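You operate a simulated robot arm through the tools that you are given. There is no shell and no other tool. Be economical: measure what you need, move in short steps, check, and stop when the job is done.

The job below is to be done with a simulated two-armed robot. You get a single attempt, and the scene is never put back.

JOB
Fit the thick brake block in place of the thin one.
Fine: hold the green brake head while you pull the red head pin; lay pin and thin block on top of the green bench; pin home again at the end. Set down upright: thin brake block, thick brake block.

The check looks at the end state, three seconds after you hand in, the way a careful person would. Anything else that was tipped, shoved, dropped, spilled or broken makes it a failure.

ROBOT AND FRAMES
Two 7-joint arms with fingered hands on one trunk, on a base that drives. Base frame: it is fixed to the floor where the robot stands at the start and does not move with it; the origin is under the middle of the robot, x ahead of it, y to its left, z up. Readings come in mm, degrees, newtons and seconds.
The left shoulder is at the start at [36, 104, 1170], the right one opposite. With the tool pointing down near the work surface each hand reaches from about 240 to 580 mm from the robot's upright axis, wherever it stands, measured 20 degrees to its own side. Places, roughly: eye of the green brake head [500, 100, 900]; pocket of the green brake head [500, 100, 900]; thick brake block (6x10x8 cm) [500, 400, 900]; top of the green bench [600, 800, 900]. Payload 2.4 kg a hand.
The tool frame of a hand sits at the grasp point between the pads (the TCP): z along the fingers, y along the line on which they close. The tips reach 17 mm beyond it. The gripper opens to 88 mm. The gripper's body begins 47 mm behind the TCP. The gripper is a hand of 2 fingers: y runs from the thumb to the fingers, the wrist lies at [0, 0, -165] in the tool frame, and closing takes about 1.5 s.
Orientation is that of the tool frame in the base frame, as [roll, pitch, yaw] about the fixed x, y, z axes, in that order (R = Rz(yaw) Ry(pitch) Rx(roll)). With the fingers straight down and closing along the base's y, the tool's x points along the base's -x, its y along +y and its z along -z.

CONTROLS
- The arms move only by the tool step_arm. It takes "left_rows", "right_rows" or both (then of equal length, played together; a hand with none holds still); each is text: rows parted by semicolons, each of 7 numbers parted by spaces: the shift along the tool's x, y, z in mm, then the turn, a rotation vector about the tool's x, y, z in degrees, then the gripper command, from -1 (fully open) to 1 (shut), values between in proportion. In form: tx ty tz wx wy wz grip; .... A call has 1 to 10 rows; each row is the pose to reach, as a shift and turn from the pose commanded when the call began, along the tool's axes at that moment. Each row takes 0.2 s and may step no farther than 50 mm and 8.6 degrees from the row before; otherwise, or with a gripper value out of range, the whole call is refused. Where a pose cannot be reached the arm comes as near as it can. A force on the tool above 40 N (or 10 N above the force at the start of the call, whichever is more), or a blocked arm, ends the call early, and 0.2 s more pass. Each finger travels about 153 mm/s and halts on what it meets, pressing with about 27 N; the grip force reading is that of the motor and also rises with nothing between the fingers. The clock runs only during rows and for 0.2 s after the last one: add rows that repeat a pose to give the fingers time. It gives the time, the measured TCP pose, the force on the tool (base axes), the opening and the grip force at its end, in the units of the frame above (readings bear some noise), with the torque about the TCP (base axes, N m) and any sound that the robot's microphone picked up, and new pictures: "show" is both (left out), scene, wrist or none (wrist: the cameras of the hands that moved).
- Cameras (640 x 400 px; columns grow to the right, rows downward): "scene" is now at [116.3, 28.4, 1108.6]; the picture's right is [0.30, -0.95, 0.00], its down [0.00, 0.00, -1.00] and it looks along [0.95, 0.30, 0.00] (base axes); focal length 214 px, centre (320, 200). "left" rides on the left gripper at [-50, 3, -63] in its tool frame; the picture's right is [-0.06, -1.00, 0.00], its down [0.78, -0.05, -0.62] and it looks along [0.62, -0.04, 0.79] (tool axes); focal length 275 px, centre (320, 200). "right" rides on the right gripper at [50, 3, -64] in its tool frame; the picture's right is [-0.06, 1.00, 0.00], its down [-0.78, -0.05, -0.62] and it looks along [-0.62, -0.04, 0.79] (tool axes); focal length 275 px, centre (320, 200). There is no depth. A picture from a camera that has moved, and an enlarged one, comes with that camera's place and axes in the base frame and with its lens.
- move_column(by): slides the trunk up (or, below 0, down) by that many mm; the arms and the scene camera ride with it, the base frame stays. It gives what a move gives, with no picture.
- roll_base(legs): drives the robot by 1 to 6 legs, each [ahead, left, turn to the left] in mm, mm and degrees, along the robot's own axes; the way and the turn of a leg run together, so that a leg with both is an arc; at most 1500 mm and 180 degrees a leg. The arms and the cameras ride along, it lands a little off, and it stops where it bumps. It gives what a move gives, and a new picture of the scene camera.
- grasp_type(shape, hand): the hand has 2 fingers and takes this shape, open, in about a second: jaw (thumb against the fingers, like two jaws); tri (thumb and two fingers); tip (a fingertip pinch); poke (one finger out to press); point (the index stretched); flat (the hand flat); cup (the hand cupped); fist (a fist). The gripper value then closes the fingers along that shape, each until it touches; the sizes above hold for jaw. It gives what a move gives, with no picture.
- turn_head(pan, tilt): turns the head with the scene camera to pan (to the left, within 60 degrees either way) and tilt (down, from -29 to 69), counted from straight ahead of the robot. It gives what a move gives, and a new picture of the scene camera.
- enlarge(camera, box): a new picture of the part [left, top, right, bottom] of that camera's present view, enlarged. It takes no simulated time.
- sign_off(): hands the job in; it is judged then, once.

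Go step by step. Nothing tells you exact positions but the pictures and the camera data: compare them with the known pose of the tool, close in by small moves and look again before you grip or let go. The budget is 120 turns and 260 pictures, counting those below and the enlarged ones. Unless the task says otherwise, let go and move clear before handing in, and close with one line.

The tools are called after "Request:" as name(argument=value, ...) on one line, values as JSON. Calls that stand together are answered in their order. step_arm: Moves the arms, as the interface text tells. Its arguments: {"type":"object","properties":{"left_rows":{"type":"string"},"right_rows":{"type":"string"},"show":{"type":"string","enum":["both","scene","wrist","none"]}},"required":[]} The other tools are called the same way: move_column (by) slides the trunk up or down; grasp_type (shape, hand) gives the hand a shape; roll_base (legs) drives the base; turn_head (pan, tilt) turns the head that bears the scene camera; enlarge (camera, box) takes an enlarged picture of a part of a camera's view; sign_off () hands the job in.

At the start:

```text
time: 0.0
left_eef_pos: [353.6, 355.2, 1213.7]
left_orientation: [180.0, 0.0, -180.0]
left_wrist_force: [0.7, -0.3, -0.2]
left_wrist_torque: [0.02, -0.01, 0.02]
left_gripper_width: 87.9
left_grip_force: 0.0
left_shape: jaw
right_eef_pos: [356.3, -12.9, 1162.9]
right_orientation: [180.0, 0.0, -180.0]
right_wrist_force: [0.9, -0.2, -1.1]
right_wrist_torque: [0.01, -0.01, 0.0]
right_gripper_width: 88.1
right_grip_force: 0.0
right_shape: jaw
trunk travel left (down, up): [-400.0, 450.0]
robot x, y, heading: [3.7, 2.8, 0.0]
head pan, tilt: [17.5, -0.2]
```

scene: 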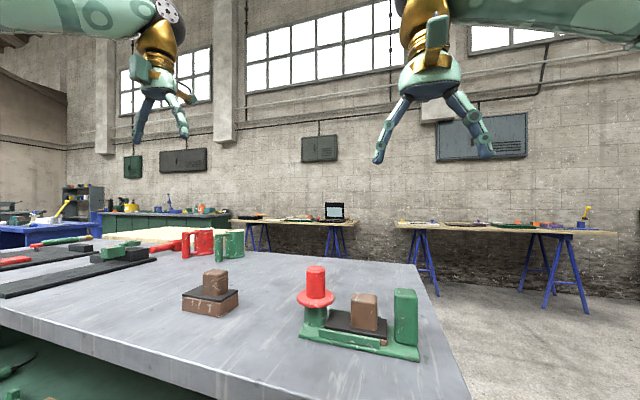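
right: 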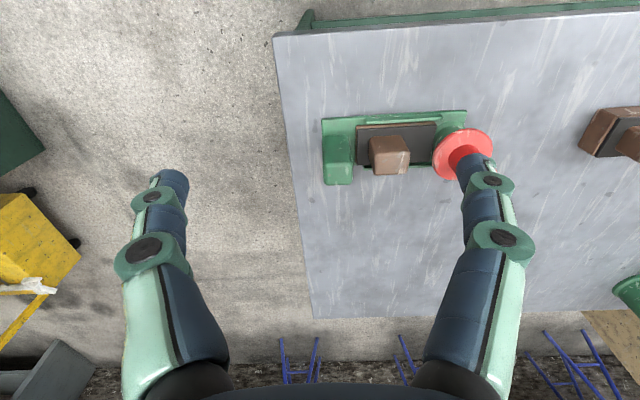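
left: 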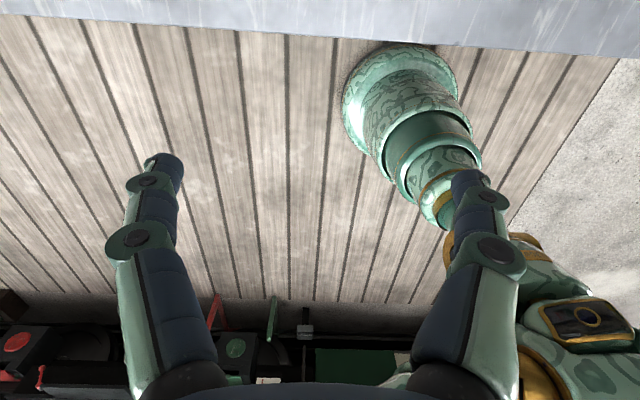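

I see a green brake head fixture on the table with a red pin on the left post and a thin block with a brown knob in the middle; the thick block sits to its left. I'll look closer and look for the green bench.

Request:
enlarge(camera="scene", box=[160, 240, 440, 400])

Request:
turn_head(pan=30, tilt=40)

```text
2.29 times, centred on (300, 320) of scene
camera zoom: at [116.3, 28.4, 1108.6], right [0.3, -0.95, 0.0], down [0.0, 0.0, -1.0], along [0.95, 0.3, 0.0], focal length 490 px, centre (366, -74)
```

zoom: 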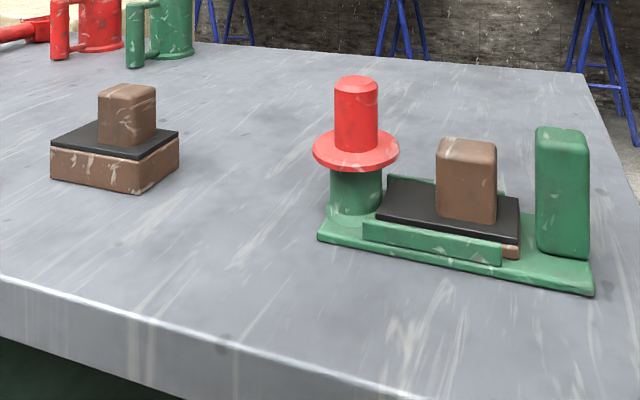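

```text
time: 1.1
left_eef_pos: [352.1, 356.2, 1212.8]
left_orientation: [180.0, 0.0, 179.9]
left_wrist_force: [0.2, -0.1, 0.1]
left_wrist_torque: [0.0, -0.01, 0.01]
left_gripper_width: 88.2
left_grip_force: 0.0
left_shape: jaw
right_eef_pos: [357.5, -12.3, 1162.4]
right_orientation: [179.9, 0.1, -180.0]
right_wrist_force: [0.6, 0.6, 0.5]
right_wrist_torque: [0.0, 0.01, 0.02]
right_gripper_width: 87.8
right_grip_force: 0.1
right_shape: jaw
trunk travel left (down, up): [-400.0, 450.0]
robot x, y, heading: [0.6, 1.5, 0.3]
head pan, tilt: [30.0, 40.0]
camera scene: at [104.2, 43.9, 1044.6], right [0.5, -0.87, 0.0], down [-0.56, -0.32, -0.77], along [0.66, 0.38, -0.64], focal length 214 px, centre (320, 200)
```

scene: 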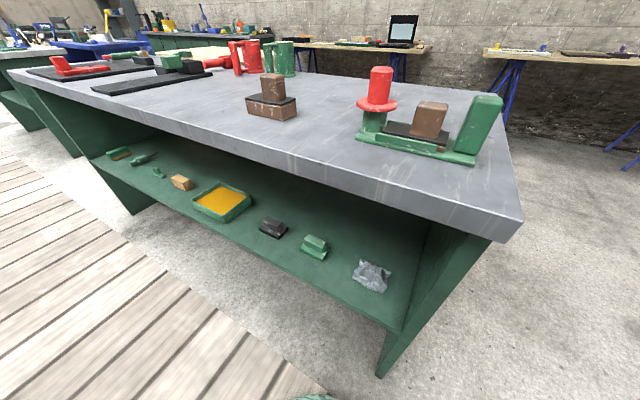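

Triangulating puts the pin at about (475,147) with its flange at z≈938, the head running along y, and the thick block near (468,370). I'll bring both wrist cameras closer for a top view, staying high.

Request:
step_arm(left_rows="-25 -20 20 0 0 0 -1;-50 -40 50 0 0 0 -1;-70 -60 80 0 0 0 -1;-70 -60 80 0 0 0 -1", right_rows="-20 0 -10 0 0 0 -1;-40 0 -20 0 0 0 -1;-40 0 -20 0 0 0 -1;-40 0 -20 0 0 0 -1")

```text
time: 2.1
left_eef_pos: [420.1, 297.5, 1135.4]
left_orientation: [-180.0, 0.0, -179.9]
left_wrist_force: [-0.4, 0.2, 0.1]
left_wrist_torque: [-0.02, 0.02, 0.06]
left_gripper_width: 87.9
left_grip_force: 0.1
left_shape: jaw
right_eef_pos: [397.1, -12.8, 1183.9]
right_orientation: [180.0, 0.1, -180.0]
right_wrist_force: [0.0, -0.1, -0.4]
right_wrist_torque: [0.0, 0.0, -0.01]
right_gripper_width: 87.7
right_grip_force: 0.0
right_shape: jaw
trunk travel left (down, up): [-400.0, 450.0]
robot x, y, heading: [1.0, 1.2, -0.1]
head pan, tilt: [30.0, 40.0]
camera scene: at [104.2, 43.9, 1044.6], right [0.5, -0.87, 0.0], down [-0.56, -0.32, -0.77], along [0.66, 0.38, -0.64], focal length 214 px, centre (320, 200)
camera right: at [346.9, -10.9, 1247.1], right [0.06, 1.0, 0.0], down [0.78, -0.05, 0.62], along [0.62, -0.04, -0.79], focal length 275 px, centre (320, 200)
camera left: at [469.4, 299.7, 1197.0], right [0.06, -1.0, 0.0], down [-0.78, -0.05, 0.62], along [-0.62, -0.04, -0.79], focal length 275 px, centre (320, 200)
```

scene: 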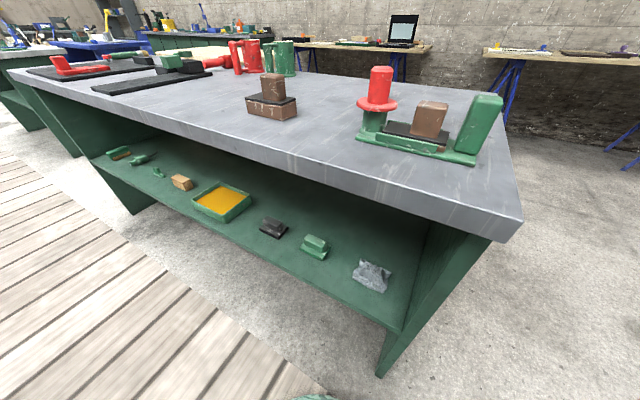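
right: 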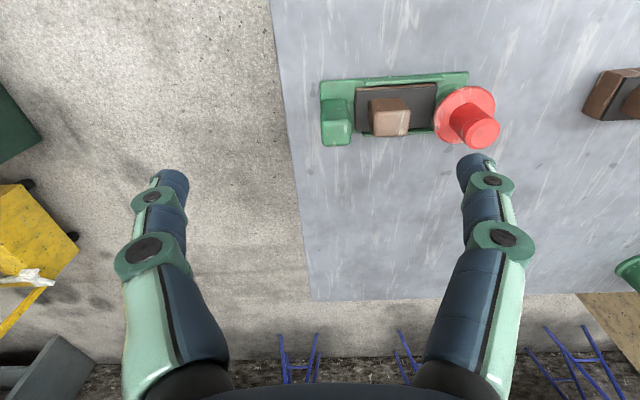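
left: 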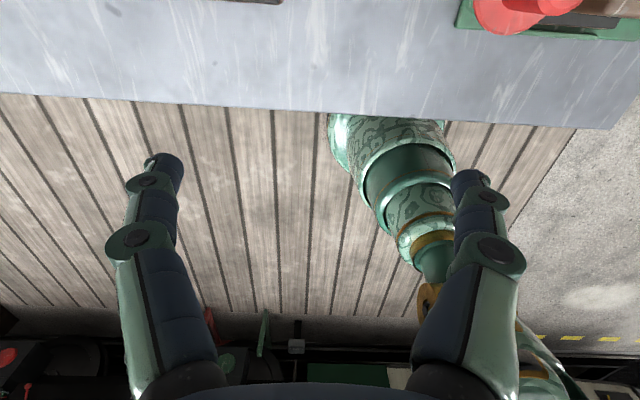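

The right wrist camera sees the fixture well, so I'll enlarge that view to measure it.

Request:
enlarge(camera="right", box=[300, 60, 520, 190])

Request:
enlarge(camera="scene", box=[220, 50, 520, 190])

```text
2.91 times, centred on (410, 125) of right
camera zoom: at [346.9, -10.9, 1247.1], right [0.06, 1.0, 0.0], down [0.78, -0.05, 0.62], along [0.62, -0.04, -0.79], focal length 801 px, centre (58, 418)
```

zoom: 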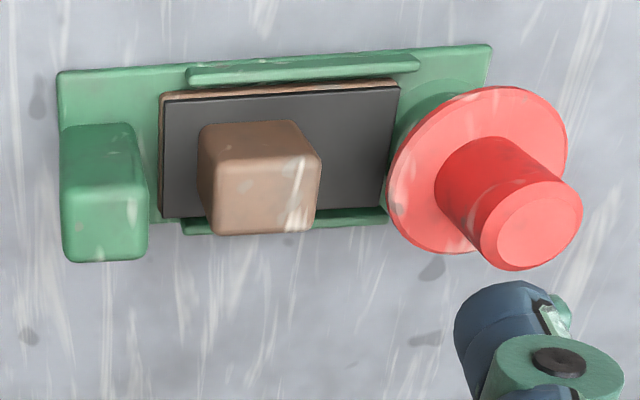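

```text
2.13 times, centred on (370, 120) of scene
camera zoom: at [104.2, 43.9, 1044.6], right [0.5, -0.87, 0.0], down [-0.56, -0.32, -0.77], along [0.66, 0.38, -0.64], focal length 458 px, centre (213, 371)
```

zoom: 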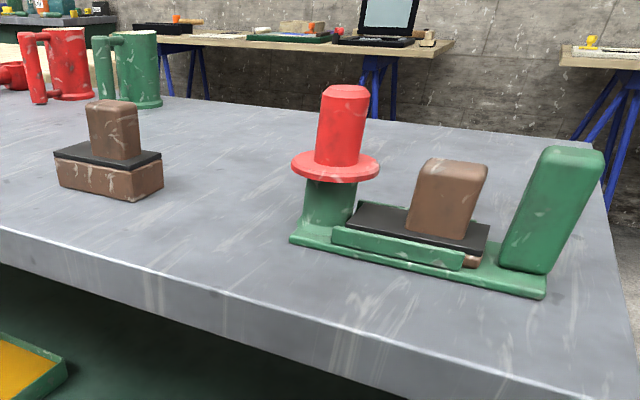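

The layout is axis-aligned: end stop near (475,-1) with its top at 966, knob near (478,64), pin near (475,146). I'll turn the right hand to close along x so it can hold the end stop, and pitch the left hand forward so it can take the pin sideways.

Request:
step_arm(left_rows="3 -10 7 0 -8.5 0 -1;6 -20 15 0 -17 0 -1;9 -30 22 0 -25.5 0 -1;12 -40 30 0 -34 0 -1;15 -50 37 0 -42.5 0 -1;18 -60 45 0 -51 0 -1;21 -70 52 0 -59.5 0 -1;24 -80 60 0 -68 0 -1;27 -90 67 0 -76.5 0 -1;30 -97 75 0 -85 0 -1", right_rows="-8 0 0 0 0 -8.5 -1;-16 0 0 0 0 -17 -1;-24 0 0 0 0 -25.5 -1;-32 1 0 0 0 -34 -1;-40 3 0 0 0 -42.5 -1;-48 5 0 0 0 -51 -1;-56 7 0 0 0 -59.5 -1;-64 9 5 0 0 -68 -1;-72 10 15 0 0 -76.5 -1;-78 12 25 0 0 -85 -1")

```text
time: 4.3
left_eef_pos: [390.1, 198.8, 1055.8]
left_orientation: [-178.6, 84.9, -178.6]
left_wrist_force: [0.6, 0.0, -0.7]
left_wrist_torque: [0.01, 0.01, 0.03]
left_gripper_width: 87.8
left_grip_force: 0.0
left_shape: jaw
right_eef_pos: [474.6, -0.7, 1158.4]
right_orientation: [-180.0, -0.1, -94.8]
right_wrist_force: [-0.3, -0.6, 0.8]
right_wrist_torque: [0.02, 0.0, 0.02]
right_gripper_width: 87.9
right_grip_force: 0.1
right_shape: jaw
trunk travel left (down, up): [-400.0, 450.0]
robot x, y, heading: [0.7, -1.8, -0.1]
head pan, tilt: [30.0, 40.0]
camera scene: at [104.1, 43.9, 1044.6], right [0.5, -0.87, 0.0], down [-0.56, -0.32, -0.77], along [0.66, 0.38, -0.64], focal length 214 px, centre (320, 200)
camera right: at [467.4, -52.0, 1221.5], right [-0.99, 0.15, 0.0], down [0.11, 0.78, 0.62], along [0.09, 0.61, -0.79], focal length 275 px, centre (320, 200)
camera left: at [331.4, 200.6, 1110.8], right [0.0, -1.0, 0.06], down [-0.69, -0.05, -0.73], along [0.73, -0.04, -0.68], focal length 275 px, centre (320, 200)
```

scene: 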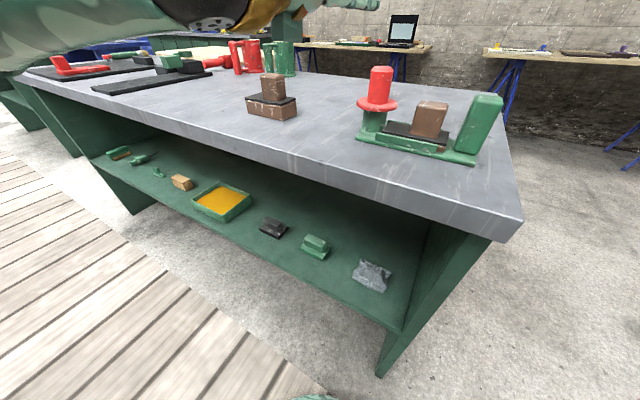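
right: 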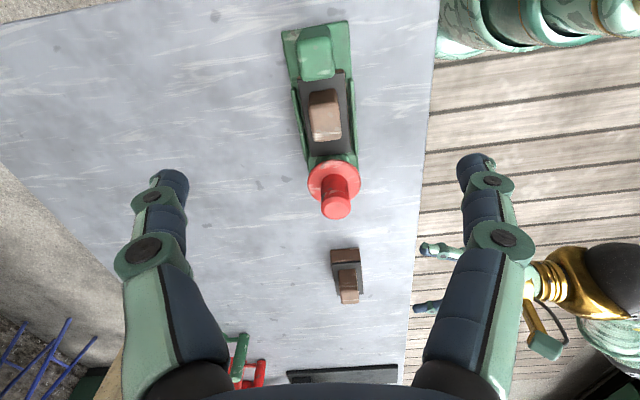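
left: 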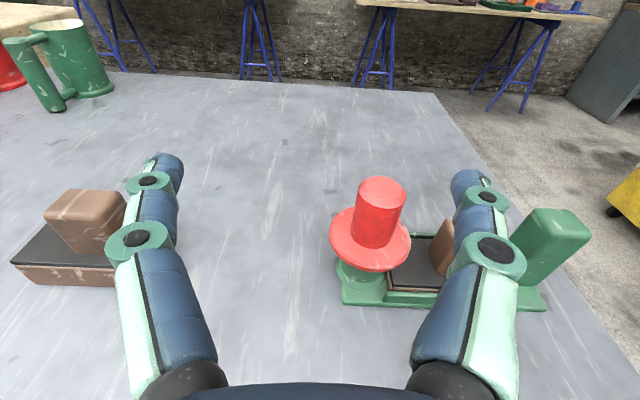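

Both orientations work. I'm fixing the last 5° and bringing the right hand above the end stop and the left hand short of the pin head.

Request:
step_arm(left_rows="14 -11 3 0 -2 0 -1;28 -22 6 0 -5 0 -1;42 -32 10 0 -5 0 -1;56 -42 13 0 -5 0 -1;69 -52 16 0 -5 0 -1", right_rows="0 0 30 0 0 -2 -1;1 -1 60 0 0 -5 -1;2 -2 100 0 0 -5 -1;2 -2 130 0 0 -5 -1;2 -2 150 0 0 -5 -1")

```text
time: 5.5
left_eef_pos: [402.3, 147.5, 987.9]
left_orientation: [-113.6, 90.0, -113.5]
left_wrist_force: [-0.2, 0.9, -1.1]
left_wrist_torque: [-0.01, 0.0, 0.01]
left_gripper_width: 87.9
left_grip_force: 0.0
left_shape: jaw
right_eef_pos: [474.1, -2.4, 1008.7]
right_orientation: [-180.0, 0.1, -90.1]
right_wrist_force: [-0.6, -0.1, 0.2]
right_wrist_torque: [-0.02, 0.01, 0.0]
right_gripper_width: 88.0
right_grip_force: 0.1
right_shape: jaw
trunk travel left (down, up): [-400.0, 450.0]
robot x, y, heading: [3.6, -2.3, -0.1]
head pan, tilt: [30.0, 40.0]
camera scene: at [104.1, 43.8, 1044.6], right [0.5, -0.87, 0.0], down [-0.56, -0.32, -0.77], along [0.66, 0.38, -0.64], focal length 214 px, centre (320, 200)
camera right: at [470.9, -53.4, 1071.5], right [-1.0, 0.06, 0.0], down [0.05, 0.78, 0.62], along [0.04, 0.62, -0.79], focal length 275 px, centre (320, 200)
camera left: at [337.7, 150.2, 1036.7], right [0.0, -1.0, 0.06], down [-0.62, -0.05, -0.78], along [0.79, -0.04, -0.62], focal length 275 px, centre (320, 200)
```

scene: 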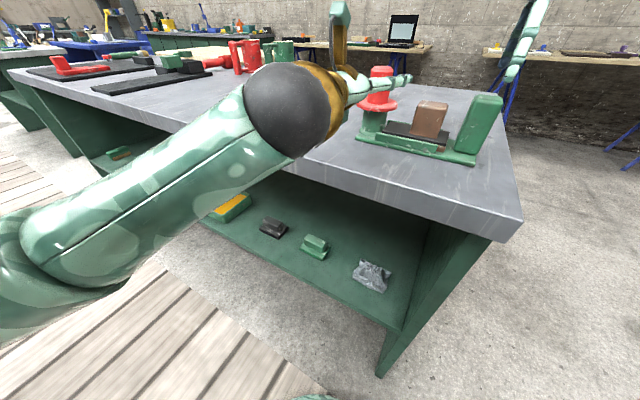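
right: 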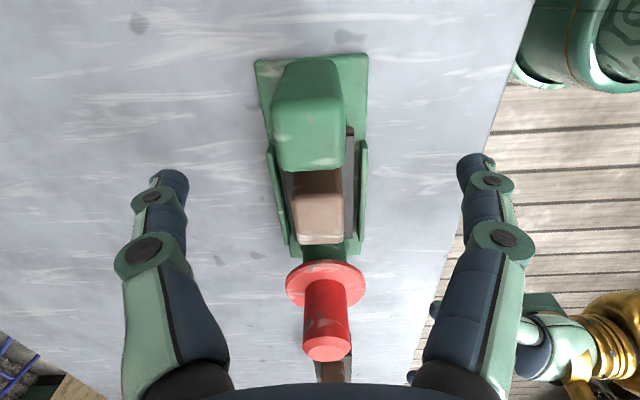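
left: 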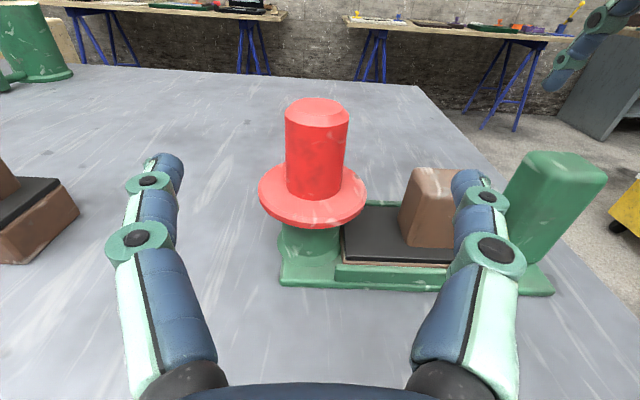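

The end stop is at about (478,-4) and the pin head at about (471,148). Both hands move to their grasp poses, still open.

Request:
step_arm(left_rows="11 0 0 0 0 0 -1;22 0 10 0 0 0 -1;22 0 30 0 0 0 -1;22 0 50 0 0 0 -1;22 0 69 0 0 0 -1;22 0 69 0 0 0 -1", right_rows="2 -4 15 0 0 0 -1;2 -4 30 0 0 0 -1;2 -4 45 0 0 0 -1;2 -4 58 0 0 0 -1;2 -4 58 0 0 0 -1;2 -4 58 0 0 0 -1")

```text
time: 6.9
left_eef_pos: [471.9, 148.9, 966.1]
left_orientation: [-5.1, 90.0, -5.1]
left_wrist_force: [0.1, -0.3, 0.3]
left_wrist_torque: [0.01, -0.04, 0.0]
left_gripper_width: 88.0
left_grip_force: 0.1
left_shape: jaw
right_eef_pos: [479.9, -5.0, 949.3]
right_orientation: [-179.9, 0.0, -89.9]
right_wrist_force: [-0.5, -0.2, -0.6]
right_wrist_torque: [0.0, 0.01, -0.01]
right_gripper_width: 87.9
right_grip_force: 0.2
right_shape: jaw
trunk travel left (down, up): [-400.0, 450.0]
robot x, y, heading: [0.6, 3.0, -0.1]
head pan, tilt: [30.0, 40.0]
camera scene: at [104.2, 43.8, 1044.6], right [0.5, -0.87, 0.0], down [-0.56, -0.32, -0.77], along [0.66, 0.38, -0.64], focal length 214 px, centre (320, 200)
camera right: at [475.6, -55.3, 1012.3], right [-1.0, 0.06, 0.0], down [0.05, 0.78, 0.62], along [0.04, 0.62, -0.79], focal length 275 px, centre (320, 200)
camera left: at [408.4, 151.4, 1015.3], right [0.0, -1.0, 0.06], down [-0.62, -0.05, -0.78], along [0.79, -0.04, -0.62], focal length 275 px, centre (320, 200)
```

scene: 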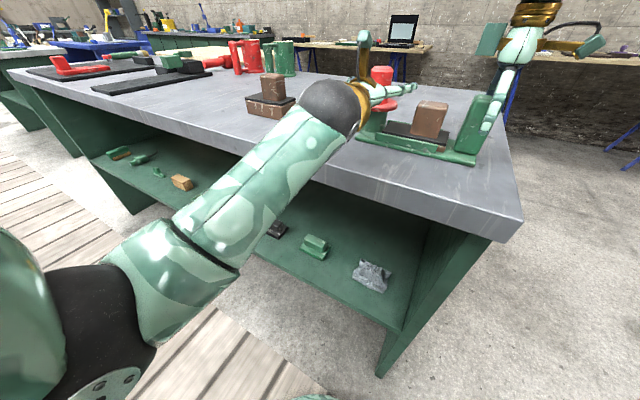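
right: 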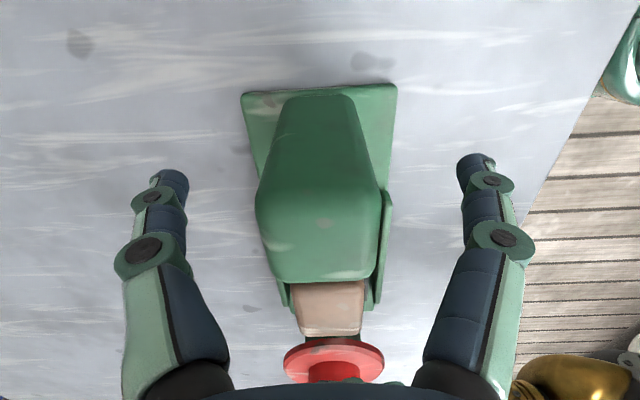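
left: 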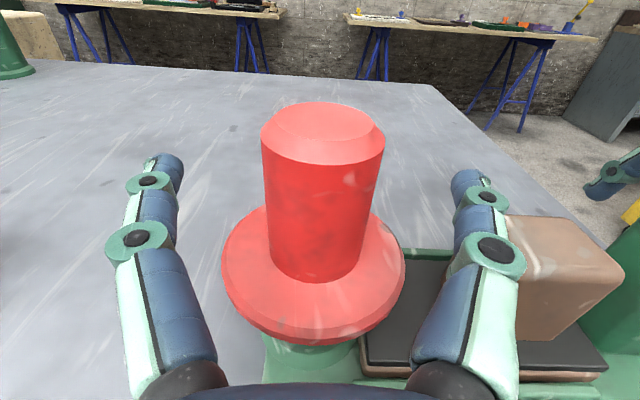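

Both hands are centred on their targets. The right hand closes on the end stop first, then the left on the pin.

Request:
step_arm(left_rows="0 0 0 0 0 0 -1;0 0 0 0 0 0 -1;0 0 0 0 0 0 -1;0 0 0 0 0 0 -1;0 0 0 0 0 0 0.3;0 0 0 0 0 0 1;0 0 0 0 0 0 1;0 0 0 0 0 0 1;0 0 0 0 0 0 1;0 0 0 0 0 0 1", right_rows="0 0 0 0 0 0 0;0 0 0 0 0 0 1;0 0 0 0 0 0 1;0 0 0 0 0 0 1;0 0 0 0 0 0 1;0 0 0 0 0 0 1;0 0 0 0 0 0 1;0 0 0 0 0 0 1;0 0 0 0 0 0 1;0 0 0 0 0 0 1", show="wrist")

```text
time: 9.1
left_eef_pos: [472.2, 147.7, 967.9]
left_orientation: [-173.7, 90.0, -173.8]
left_wrist_force: [1.3, 0.2, 2.3]
left_wrist_torque: [0.0, -0.02, -0.02]
left_gripper_width: 24.6
left_grip_force: 27.0
left_shape: jaw
right_eef_pos: [479.5, -3.7, 948.5]
right_orientation: [179.8, 0.0, -90.0]
right_wrist_force: [0.2, 0.3, -0.2]
right_wrist_torque: [0.0, 0.01, -0.01]
right_gripper_width: 25.3
right_grip_force: 26.5
right_shape: jaw
trunk travel left (down, up): [-400.0, 450.0]
robot x, y, heading: [-1.1, -2.2, 0.1]
head pan, tilt: [30.0, 40.0]
camera right: at [475.8, -55.3, 1012.4], right [-1.0, 0.06, 0.0], down [0.05, 0.78, 0.62], along [0.04, 0.62, -0.79], focal length 275 px, centre (320, 200)
camera left: at [408.3, 151.3, 1015.3], right [0.0, -1.0, 0.06], down [-0.62, -0.05, -0.78], along [0.79, -0.04, -0.62], focal length 275 px, centre (320, 200)
```

right: 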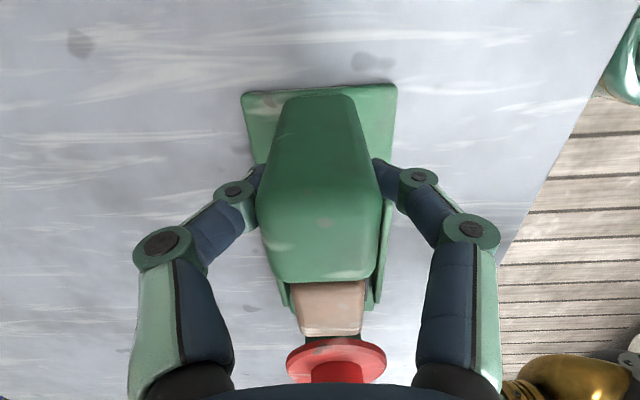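
left: 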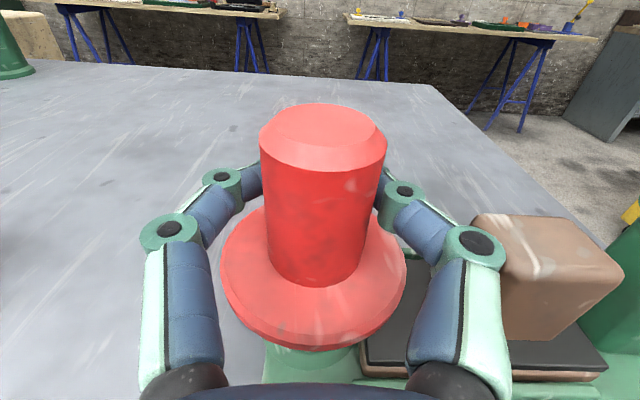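

Both are gripped firmly. I'll pull the pin straight up slowly while the right hand holds.

Request:
step_arm(left_rows="-5 0 0 0 0 0 1;-12 0 0 0 0 0 1;-20 0 0 0 0 0 1;-30 0 0 0 0 0 1;-40 0 0 0 0 0 1;-50 0 0 0 0 0 1;-60 0 0 0 0 0 1")

```text
time: 10.7
left_eef_pos: [471.4, 147.1, 1024.7]
left_orientation: [168.6, 89.8, 168.6]
left_wrist_force: [0.5, -10.9, -16.8]
left_wrist_torque: [0.99, 0.07, 0.04]
left_gripper_width: 30.2
left_grip_force: 26.9
left_shape: jaw
right_eef_pos: [479.3, -2.5, 949.7]
right_orientation: [180.0, 0.1, -89.8]
right_wrist_force: [-1.6, 12.4, 11.1]
right_wrist_torque: [0.2, -0.02, 0.05]
right_gripper_width: 25.7
right_grip_force: 26.9
right_shape: jaw
trunk travel left (down, up): [-400.0, 450.0]
robot x, y, heading: [1.2, 3.2, -0.1]
head pan, tilt: [30.0, 40.0]
camera scene: at [104.5, 43.9, 1044.5], right [0.5, -0.87, 0.0], down [-0.56, -0.32, -0.77], along [0.66, 0.38, -0.64], focal length 214 px, centre (320, 200)
camera left: at [407.9, 149.5, 1074.3], right [0.0, -1.0, 0.06], down [-0.62, -0.05, -0.78], along [0.78, -0.04, -0.62], focal length 275 px, centre (320, 200)
```

scene: 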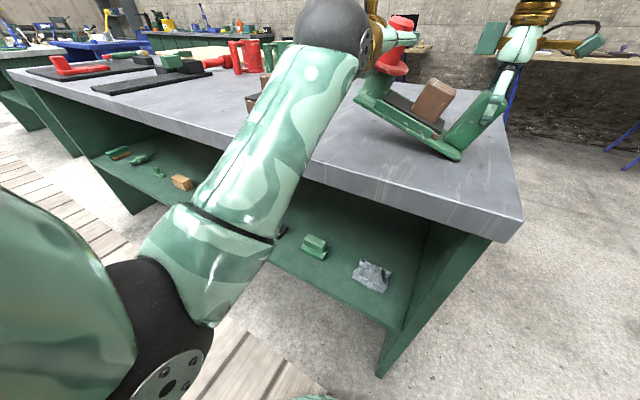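
left: 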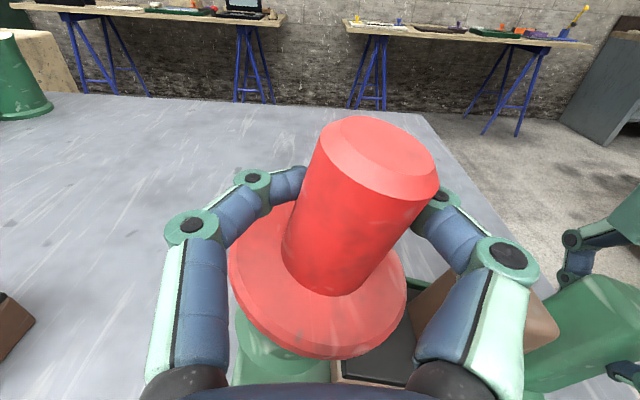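

The head lifted together with the pin by pivoting in the right hand's grip, so that hold is too far from the pin. I'm lowering it straight back the way it came.

Request:
step_arm(left_rows="8 0 0 0 0 0 1;16 0 0 0 0 0 1;24 0 0 0 0 0 1;32 0 0 0 0 0 1;40 0 0 0 0 0 1;47 0 0 0 0 0 1;53 0 0 0 0 0 1;57 0 0 0 0 0 1;59 0 0 0 0 0 1;59 0 0 0 0 0 1")

Request:
enlarge(camera="right", box=[160, 80, 480, 400])

```text
time: 12.9
left_eef_pos: [470.6, 147.5, 968.6]
left_orientation: [-13.5, 89.8, -13.5]
left_wrist_force: [3.4, 3.6, 7.5]
left_wrist_torque: [0.02, -0.09, 0.04]
left_gripper_width: 26.6
left_grip_force: 27.1
left_shape: jaw
right_eef_pos: [479.3, -4.1, 949.0]
right_orientation: [179.9, 0.0, -90.0]
right_wrist_force: [-0.8, -3.8, -4.4]
right_wrist_torque: [-0.04, 0.07, 0.03]
right_gripper_width: 25.8
right_grip_force: 27.0
right_shape: jaw
trunk travel left (down, up): [-400.0, 450.0]
robot x, y, heading: [-1.8, 0.2, 0.2]
head pan, tilt: [30.0, 40.0]
camera scene: at [104.3, 43.7, 1044.6], right [0.5, -0.87, 0.0], down [-0.56, -0.32, -0.77], along [0.66, 0.38, -0.64], focal length 214 px, centre (320, 200)
camera left: at [407.8, 150.0, 1017.1], right [0.0, -1.0, 0.06], down [-0.62, -0.05, -0.79], along [0.79, -0.04, -0.62], focal length 275 px, centre (320, 200)
```

scene: 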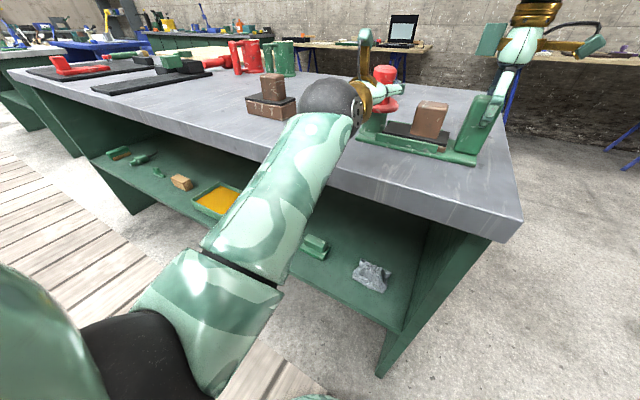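
left: 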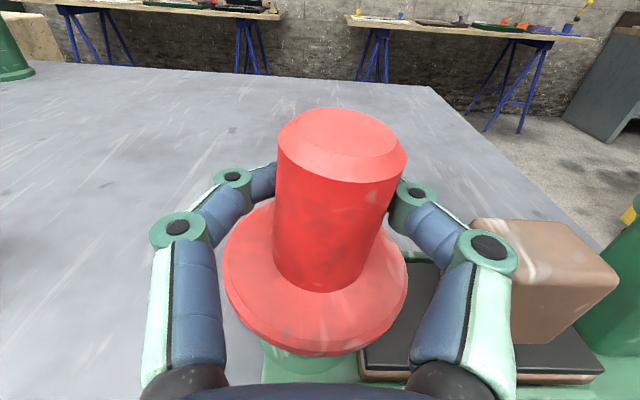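

```text
1.25 times, centred on (320, 240) of right
camera zoom: at [475.7, -55.6, 1012.2], right [-1.0, 0.06, 0.0], down [0.05, 0.78, 0.62], along [0.04, 0.62, -0.79], focal length 344 px, centre (320, 150)
```

zoom: 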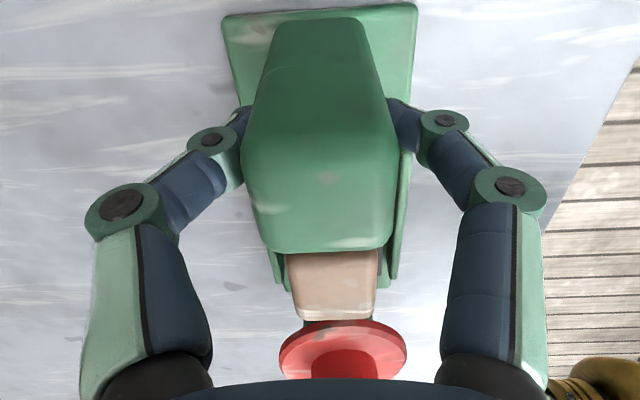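

The head is flat again and nothing was displaced. A better plan: the left hand grips the green post itself from the left side, below the flange, while the right hand pulls the pin. I'm releasing both and backing off.

Request:
step_arm(left_rows="0 0 0 0 0 0 0;0 0 0 0 0 0 -1;0 0 0 0 0 0 -1;0 0 0 0 0 0 -1;0 0 -30 0 0 0 -1;0 0 -60 0 0 0 -1;-20 0 -80 0 0 0 -1;-50 0 -80 0 0 0 -1;-90 30 -80 0 0 0 -1;-120 60 -70 0 0 0 -1", right_rows="0 0 0 0 0 0 0;0 0 0 0 0 0 -1;0 0 0 0 0 0 -1;0 0 0 0 0 0 -1;0 0 -20 0 0 0 -1;0 0 -50 0 0 0 -1;0 0 -80 0 0 0 -1;0 0 -110 0 0 0 -1;0 0 -140 0 0 0 -1;0 0 -160 0 0 0 -1")

```text
time: 15.1
left_eef_pos: [404.1, 205.8, 1087.0]
left_orientation: [153.6, 90.0, 153.3]
left_wrist_force: [-0.6, -0.3, -0.4]
left_wrist_torque: [0.01, 0.0, 0.0]
left_gripper_width: 87.7
left_grip_force: 0.0
left_shape: jaw
right_eef_pos: [479.2, -3.6, 1110.7]
right_orientation: [179.9, 0.0, -90.0]
right_wrist_force: [0.6, -0.2, 0.4]
right_wrist_torque: [0.01, 0.01, 0.01]
right_gripper_width: 87.9
right_grip_force: 0.1
right_shape: jaw
trunk travel left (down, up): [-400.0, 450.0]
robot x, y, heading: [1.5, 0.8, 0.1]
head pan, tilt: [30.0, 40.0]
camera scene: at [104.6, 43.7, 1044.5], right [0.5, -0.87, 0.0], down [-0.56, -0.32, -0.77], along [0.66, 0.38, -0.64], focal length 214 px, centre (320, 200)
camera right: at [476.3, -54.8, 1173.8], right [-1.0, 0.06, 0.0], down [0.05, 0.78, 0.62], along [0.04, 0.62, -0.79], focal length 275 px, centre (320, 200)
camera left: at [340.0, 206.9, 1134.9], right [0.0, -1.0, 0.06], down [-0.62, -0.05, -0.78], along [0.78, -0.04, -0.62], focal length 275 px, centre (320, 200)
```

scene: 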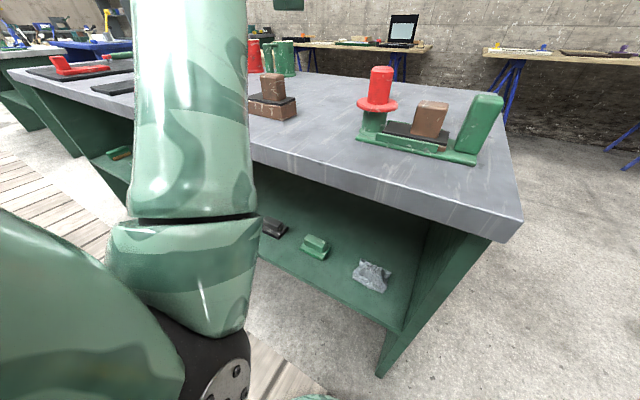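
right: 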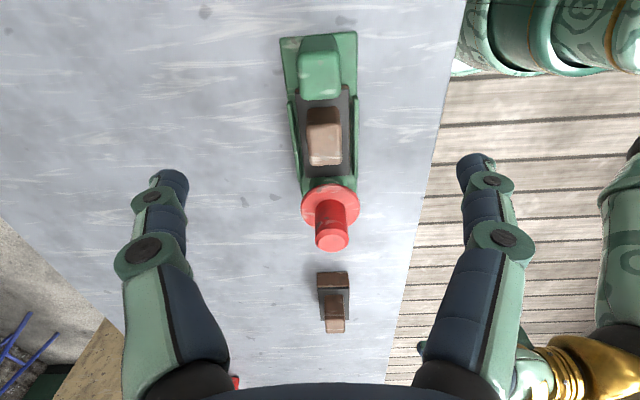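
left: 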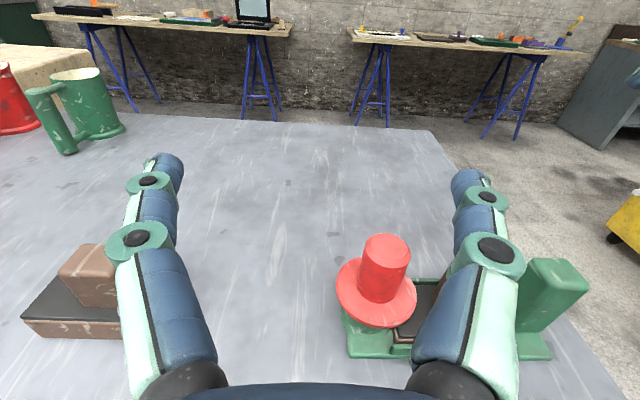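

The scene is unchanged. I'm turning the left hand to point diagonally in from the left, toward the post below the flange, and unwinding the right hand's yaw.

Request:
step_arm(left_rows="5 6 2 6 0 0 -1;15 12 4 12 0 0 -1;25 18 6 18 0 0 -1;35 24 8 24 0 0 -1;45 30 10 30 0 0 -1;55 36 12 36 0 0 -1;65 42 14 42 0 0 -1;75 48 16 48 0 0 -1;81 52 16 54 0 0 -1;87 54 16 60 0 0 -1", right_rows="0 8 0 0 0 8.5 -1;-1 16 0 0 0 17 -1;-2 24 0 0 0 25.5 -1;-3 32 0 0 0 34 -1;-4 40 0 0 0 42.5 -1;-5 48 0 0 0 51 -1;-6 56 0 0 0 59.5 -1;-7 64 0 0 0 68 -1;-8 72 0 0 0 76.5 -1;-10 80 0 0 0 85 -1", show="both")

```text
time: 17.3
left_eef_pos: [417.1, 261.8, 1000.9]
left_orientation: [8.0, 90.0, -52.1]
left_wrist_force: [0.4, 0.7, 0.8]
left_wrist_torque: [0.0, 0.01, 0.02]
left_gripper_width: 87.7
left_grip_force: 0.1
left_shape: jaw
right_eef_pos: [401.2, 5.7, 1111.4]
right_orientation: [180.0, 0.0, -175.2]
right_wrist_force: [0.2, 0.2, -0.1]
right_wrist_torque: [0.01, -0.02, 0.02]
right_gripper_width: 88.1
right_grip_force: 0.1
right_shape: jaw
trunk travel left (down, up): [-400.0, 450.0]
robot x, y, heading: [3.1, 0.3, 0.2]
head pan, tilt: [30.0, 40.0]
camera scene: at [104.2, 43.9, 1044.6], right [0.5, -0.87, 0.0], down [-0.56, -0.32, -0.77], along [0.66, 0.38, -0.64], focal length 214 px, centre (320, 200)
camera right: at [350.8, 1.9, 1174.5], right [-0.02, 1.0, 0.0], down [0.79, 0.02, 0.62], along [0.62, 0.01, -0.79], focal length 275 px, centre (320, 200)
camera left: at [387.3, 316.4, 1049.8], right [-0.87, -0.5, 0.06], down [-0.35, 0.51, -0.78], along [0.36, -0.7, -0.62], focal length 275 px, centre (320, 200)
```

scene: 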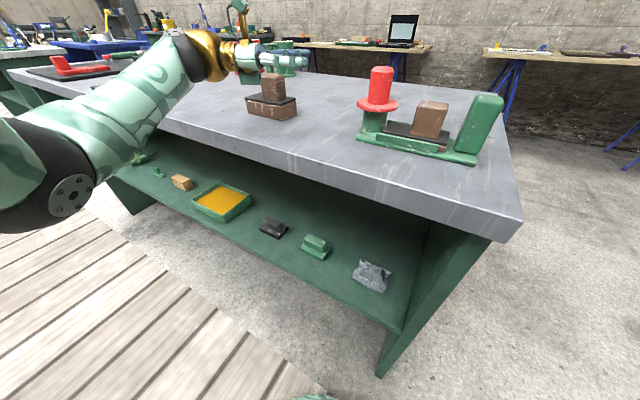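
right: 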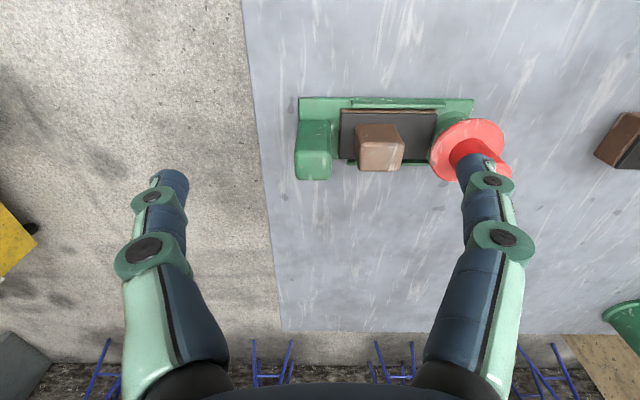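
left: 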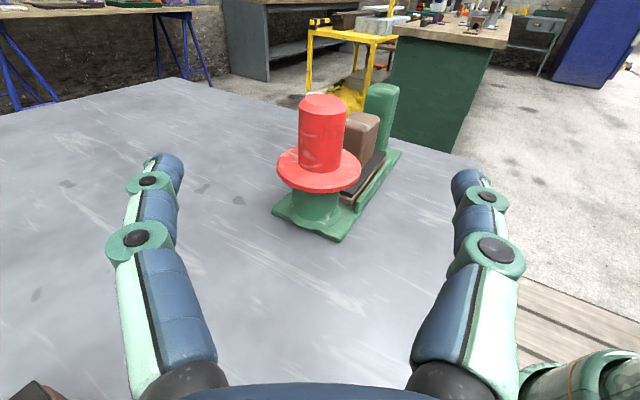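

The left pose works and the post is clearly visible. I'm lowering the left hand to a stand-off and pitching the right hand forward.

Request:
step_arm(left_rows="6 -2 8 0 2 0 -1;12 -3 16 0 4 0 -1;18 -4 24 0 6 0 -1;24 -6 32 0 8 0 -1;30 -7 40 0 10 0 -1;36 -8 48 0 10 0 -1;41 -9 55 0 10 0 -1;41 -9 55 0 10 0 -1;41 -9 55 0 10 0 -1;41 -9 55 0 10 0 -1", right_rows="0 3 5 0 -8.5 0 -1;0 6 10 0 -17 0 -1;0 9 15 0 -25.5 0 -1;0 12 20 0 -34 0 -1;0 15 25 0 -42.5 0 -1;0 18 30 0 -51 0 -1;0 22 35 0 -59.5 0 -1;0 26 40 0 -68 0 -1;0 30 45 0 -76.5 0 -1;0 34 50 0 -85 0 -1")

Request:
enlarge(camera="left", box=[200, 60, 480, 260])

```text
time: 19.5
left_eef_pos: [437.4, 210.3, 959.6]
left_orientation: [-180.0, 80.0, 120.1]
left_wrist_force: [-0.4, -1.0, 0.4]
left_wrist_torque: [0.03, 0.02, 0.01]
left_gripper_width: 87.9
left_grip_force: 0.1
left_shape: jaw
right_eef_pos: [416.1, 12.4, 1206.9]
right_orientation: [-172.0, 82.3, -166.5]
right_wrist_force: [0.2, -0.7, -0.6]
right_wrist_torque: [0.0, 0.02, 0.02]
right_gripper_width: 88.1
right_grip_force: 0.1
right_shape: jaw
right hand out of reach, approached as far as the arm can: row 8, 9, 10
trunk travel left (down, up): [-400.0, 450.0]
robot x, y, heading: [-3.2, 3.5, 0.0]
head pan, tilt: [30.0, 40.0]
camera scene: at [104.2, 44.1, 1044.6], right [0.5, -0.87, 0.0], down [-0.56, -0.32, -0.77], along [0.66, 0.38, -0.64], focal length 214 px, centre (320, 200)
camera right: at [345.5, 6.7, 1165.3], right [-0.09, 1.0, 0.04], down [-0.5, -0.08, 0.86], along [0.86, 0.06, 0.51], focal length 275 px, centre (320, 200)
camera left: at [413.1, 257.0, 1019.3], right [-0.86, -0.51, 0.06], down [-0.42, 0.62, -0.66], along [0.3, -0.6, -0.74], focal length 275 px, centre (320, 200)
```

scene: 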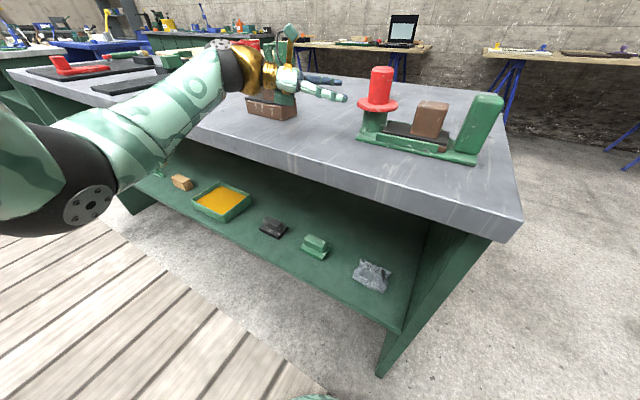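
right: 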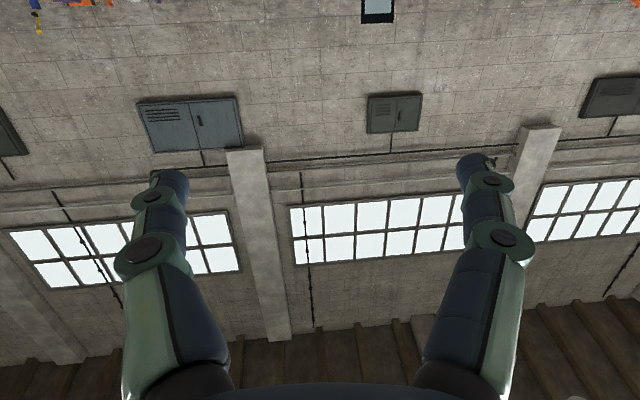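
left: 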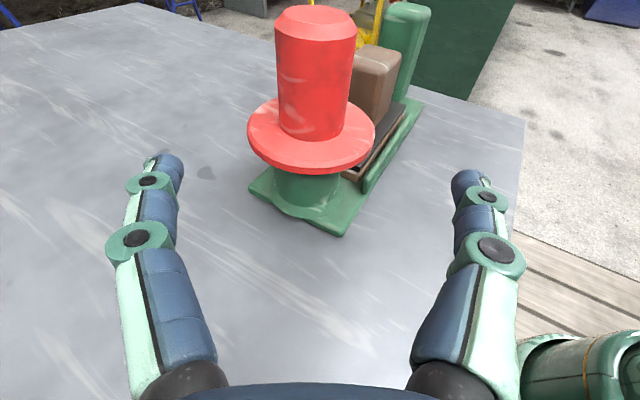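

```text
2.00 times, centred on (340, 160) of left
camera zoom: at [413.1, 257.0, 1019.3], right [-0.86, -0.51, 0.06], down [-0.42, 0.62, -0.66], along [0.3, -0.6, -0.74], focal length 551 px, centre (280, 280)
```

zoom: 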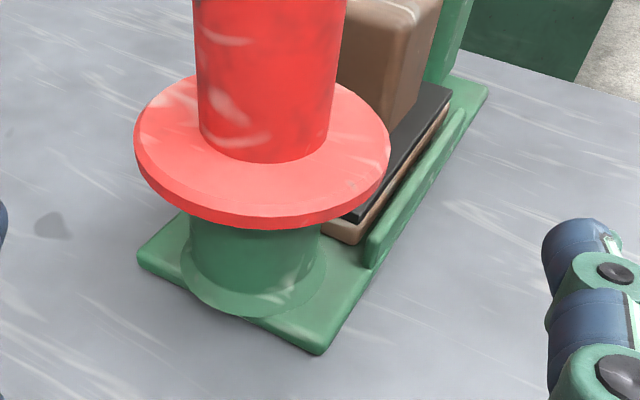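

The right hand couldn't pitch forward that close to the trunk, so I'll take it further out and lower. The left hand goes down to post height at the stand-off.

Request:
step_arm(left_rows="14 1 2 0 0 0 -1;28 3 5 0 0 0 -1;41 4 7 0 0 0 -1;41 4 7 0 0 0 -1;41 4 7 0 0 0 -1;41 4 7 0 0 0 -1", right_rows="20 -15 10 -2 0 0 -1;45 -30 20 -4 0 0 -1;70 -45 30 -6 0 0 -1;95 -60 40 -8 0 0 -1;120 -72 46 -10 0 0 -1;139 -80 46 -10 0 0 -1")

Request:
enlarge(camera="left", box=[200, 60, 480, 260])

```text
time: 20.9
left_eef_pos: [442.6, 212.9, 916.2]
left_orientation: [-179.9, 80.0, 120.2]
left_wrist_force: [-0.6, -0.3, 0.1]
left_wrist_torque: [-0.04, 0.02, -0.01]
left_gripper_width: 87.8
left_grip_force: 0.1
left_shape: jaw
right_eef_pos: [454.6, -62.1, 1178.0]
right_orientation: [177.6, 81.9, -166.7]
right_wrist_force: [0.6, -0.2, -0.3]
right_wrist_torque: [0.05, -0.03, 0.0]
right_gripper_width: 87.9
right_grip_force: 0.0
right_shape: jaw
right hand out of reach, approached as far as the arm can: row 1, 2, 3, 4, 5, 6
trunk travel left (down, up): [-400.0, 450.0]
robot x, y, heading: [-0.9, -1.1, 0.0]
head pan, tilt: [30.0, 40.0]
camera scene: at [104.2, 43.8, 1044.6], right [0.5, -0.87, 0.0], down [-0.56, -0.32, -0.77], along [0.66, 0.38, -0.64], focal length 214 px, centre (320, 200)
camera right: at [384.5, -79.9, 1137.6], right [-0.26, 0.96, 0.07], down [-0.47, -0.19, 0.86], along [0.84, 0.19, 0.5], focal length 275 px, centre (320, 200)
camera left: at [417.4, 259.9, 975.6], right [-0.86, -0.51, 0.06], down [-0.42, 0.62, -0.66], along [0.3, -0.6, -0.74], focal length 275 px, centre (320, 200)
```

scene: 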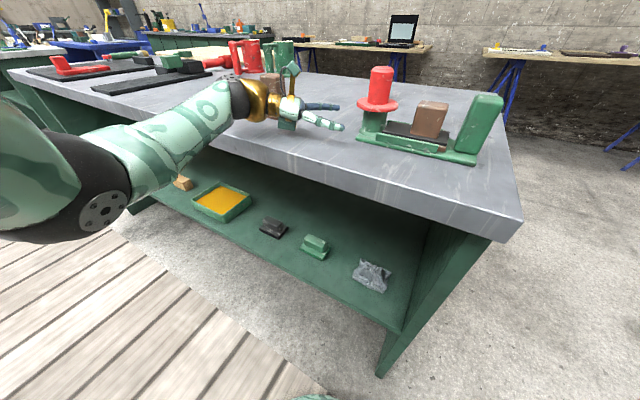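
right: 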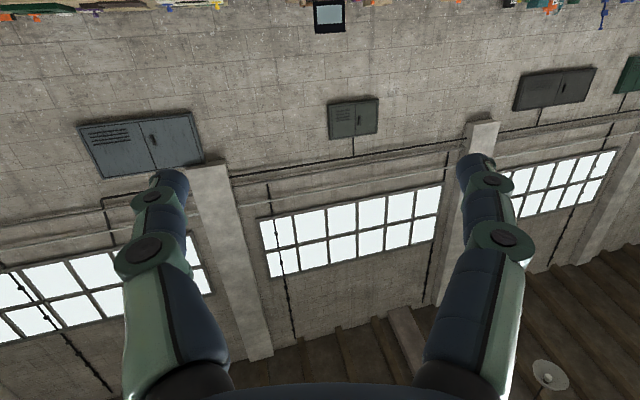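
left: 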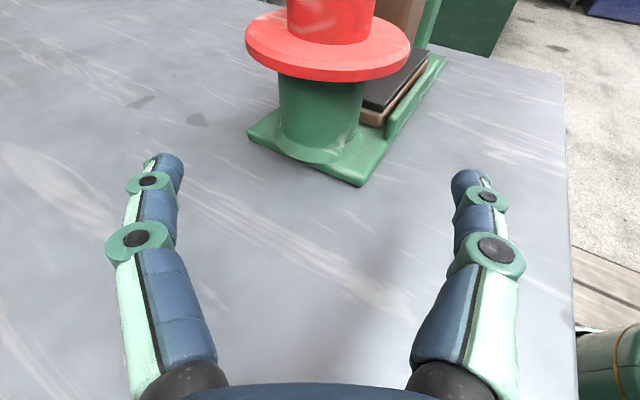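

```text
2.00 times, centred on (340, 160) of left
camera zoom: at [417.4, 259.9, 975.6], right [-0.86, -0.51, 0.06], down [-0.42, 0.62, -0.66], along [0.3, -0.6, -0.74], focal length 551 px, centre (280, 280)
```

zoom: 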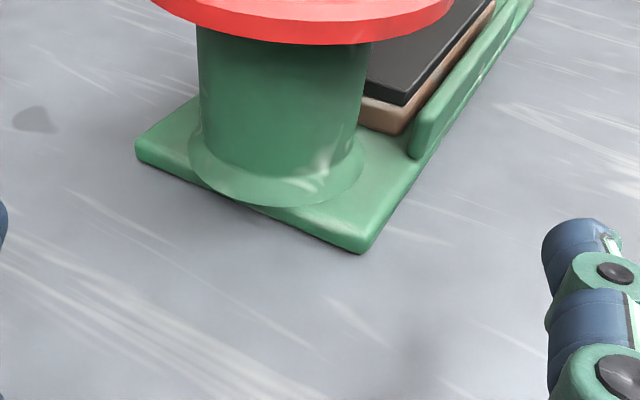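

The left hand is well aligned at the post. The right arm can't reach a low forward pose, so it will take the pin head from above instead; I'm returning it to vertical while the left closes in on the post.

Request:
step_arm(left_rows="0 0 10 0 0 0 -1;-1 0 20 0 0 0 -1;-2 0 30 0 0 0 -1;-4 0 40 0 0 0 -1;-6 0 50 0 0 0 -1;-7 0 57 0 0 0 -1;-7 0 57 0 0 0 -1;-7 0 57 0 0 0 -1;-7 0 57 0 0 0 -1;-7 0 57 0 0 0 -1", right_rows="-10 0 0 0 8.2 0 -1;-20 0 0 0 16.4 0 -1;-30 0 0 0 24.6 0 -1;-40 0 0 0 32.8 0 -1;-50 0 0 0 41 0 -1;-60 0 0 0 49.2 0 -1;-60 0 0 0 57.4 0 -1;-60 0 0 0 65.6 0 -1;-60 0 0 0 73.8 0 -1;-60 0 0 0 82 0 -1")

```text
time: 23.1
left_eef_pos: [468.8, 164.0, 913.8]
left_orientation: [-179.9, 80.0, 120.1]
left_wrist_force: [-0.2, 0.3, -0.2]
left_wrist_torque: [-0.01, -0.03, 0.0]
left_gripper_width: 87.8
left_grip_force: 0.1
left_shape: jaw
right_eef_pos: [462.2, -67.5, 1233.0]
right_orientation: [179.7, 0.1, -164.6]
right_wrist_force: [0.3, -1.0, -0.4]
right_wrist_torque: [0.02, 0.0, 0.02]
right_gripper_width: 87.7
right_grip_force: 0.1
right_shape: jaw
trunk travel left (down, up): [-400.0, 450.0]
robot x, y, heading: [-2.9, -4.0, -0.0]
head pan, tilt: [30.0, 40.0]
camera scene: at [104.1, 44.0, 1044.6], right [0.5, -0.87, 0.0], down [-0.56, -0.32, -0.77], along [0.66, 0.38, -0.64], focal length 214 px, centre (320, 200)
camera right: at [412.0, -79.2, 1296.0], right [-0.21, 0.98, 0.01], down [0.77, 0.16, 0.62], along [0.61, 0.13, -0.78], focal length 275 px, centre (320, 200)
camera left: at [446.0, 210.0, 972.7], right [-0.86, -0.51, 0.06], down [-0.42, 0.62, -0.66], along [0.3, -0.6, -0.74], focal length 275 px, centre (320, 200)
```

scene: 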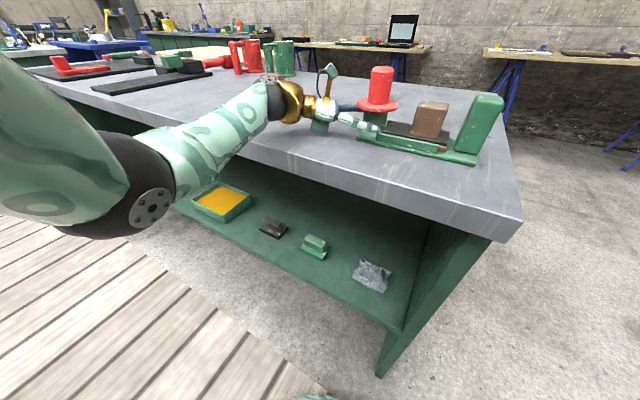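
right: 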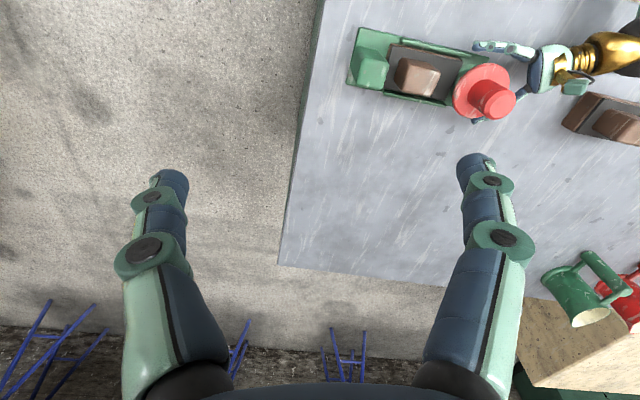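
left: 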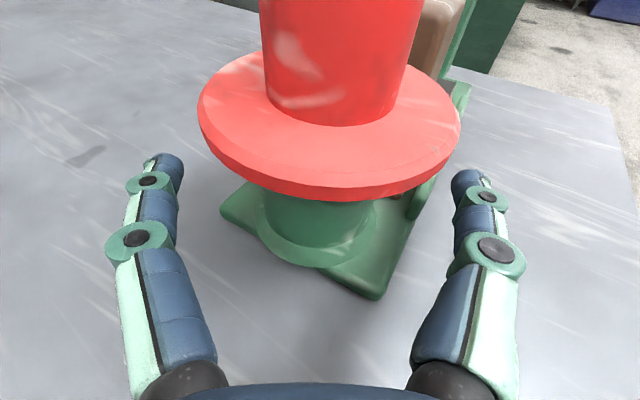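

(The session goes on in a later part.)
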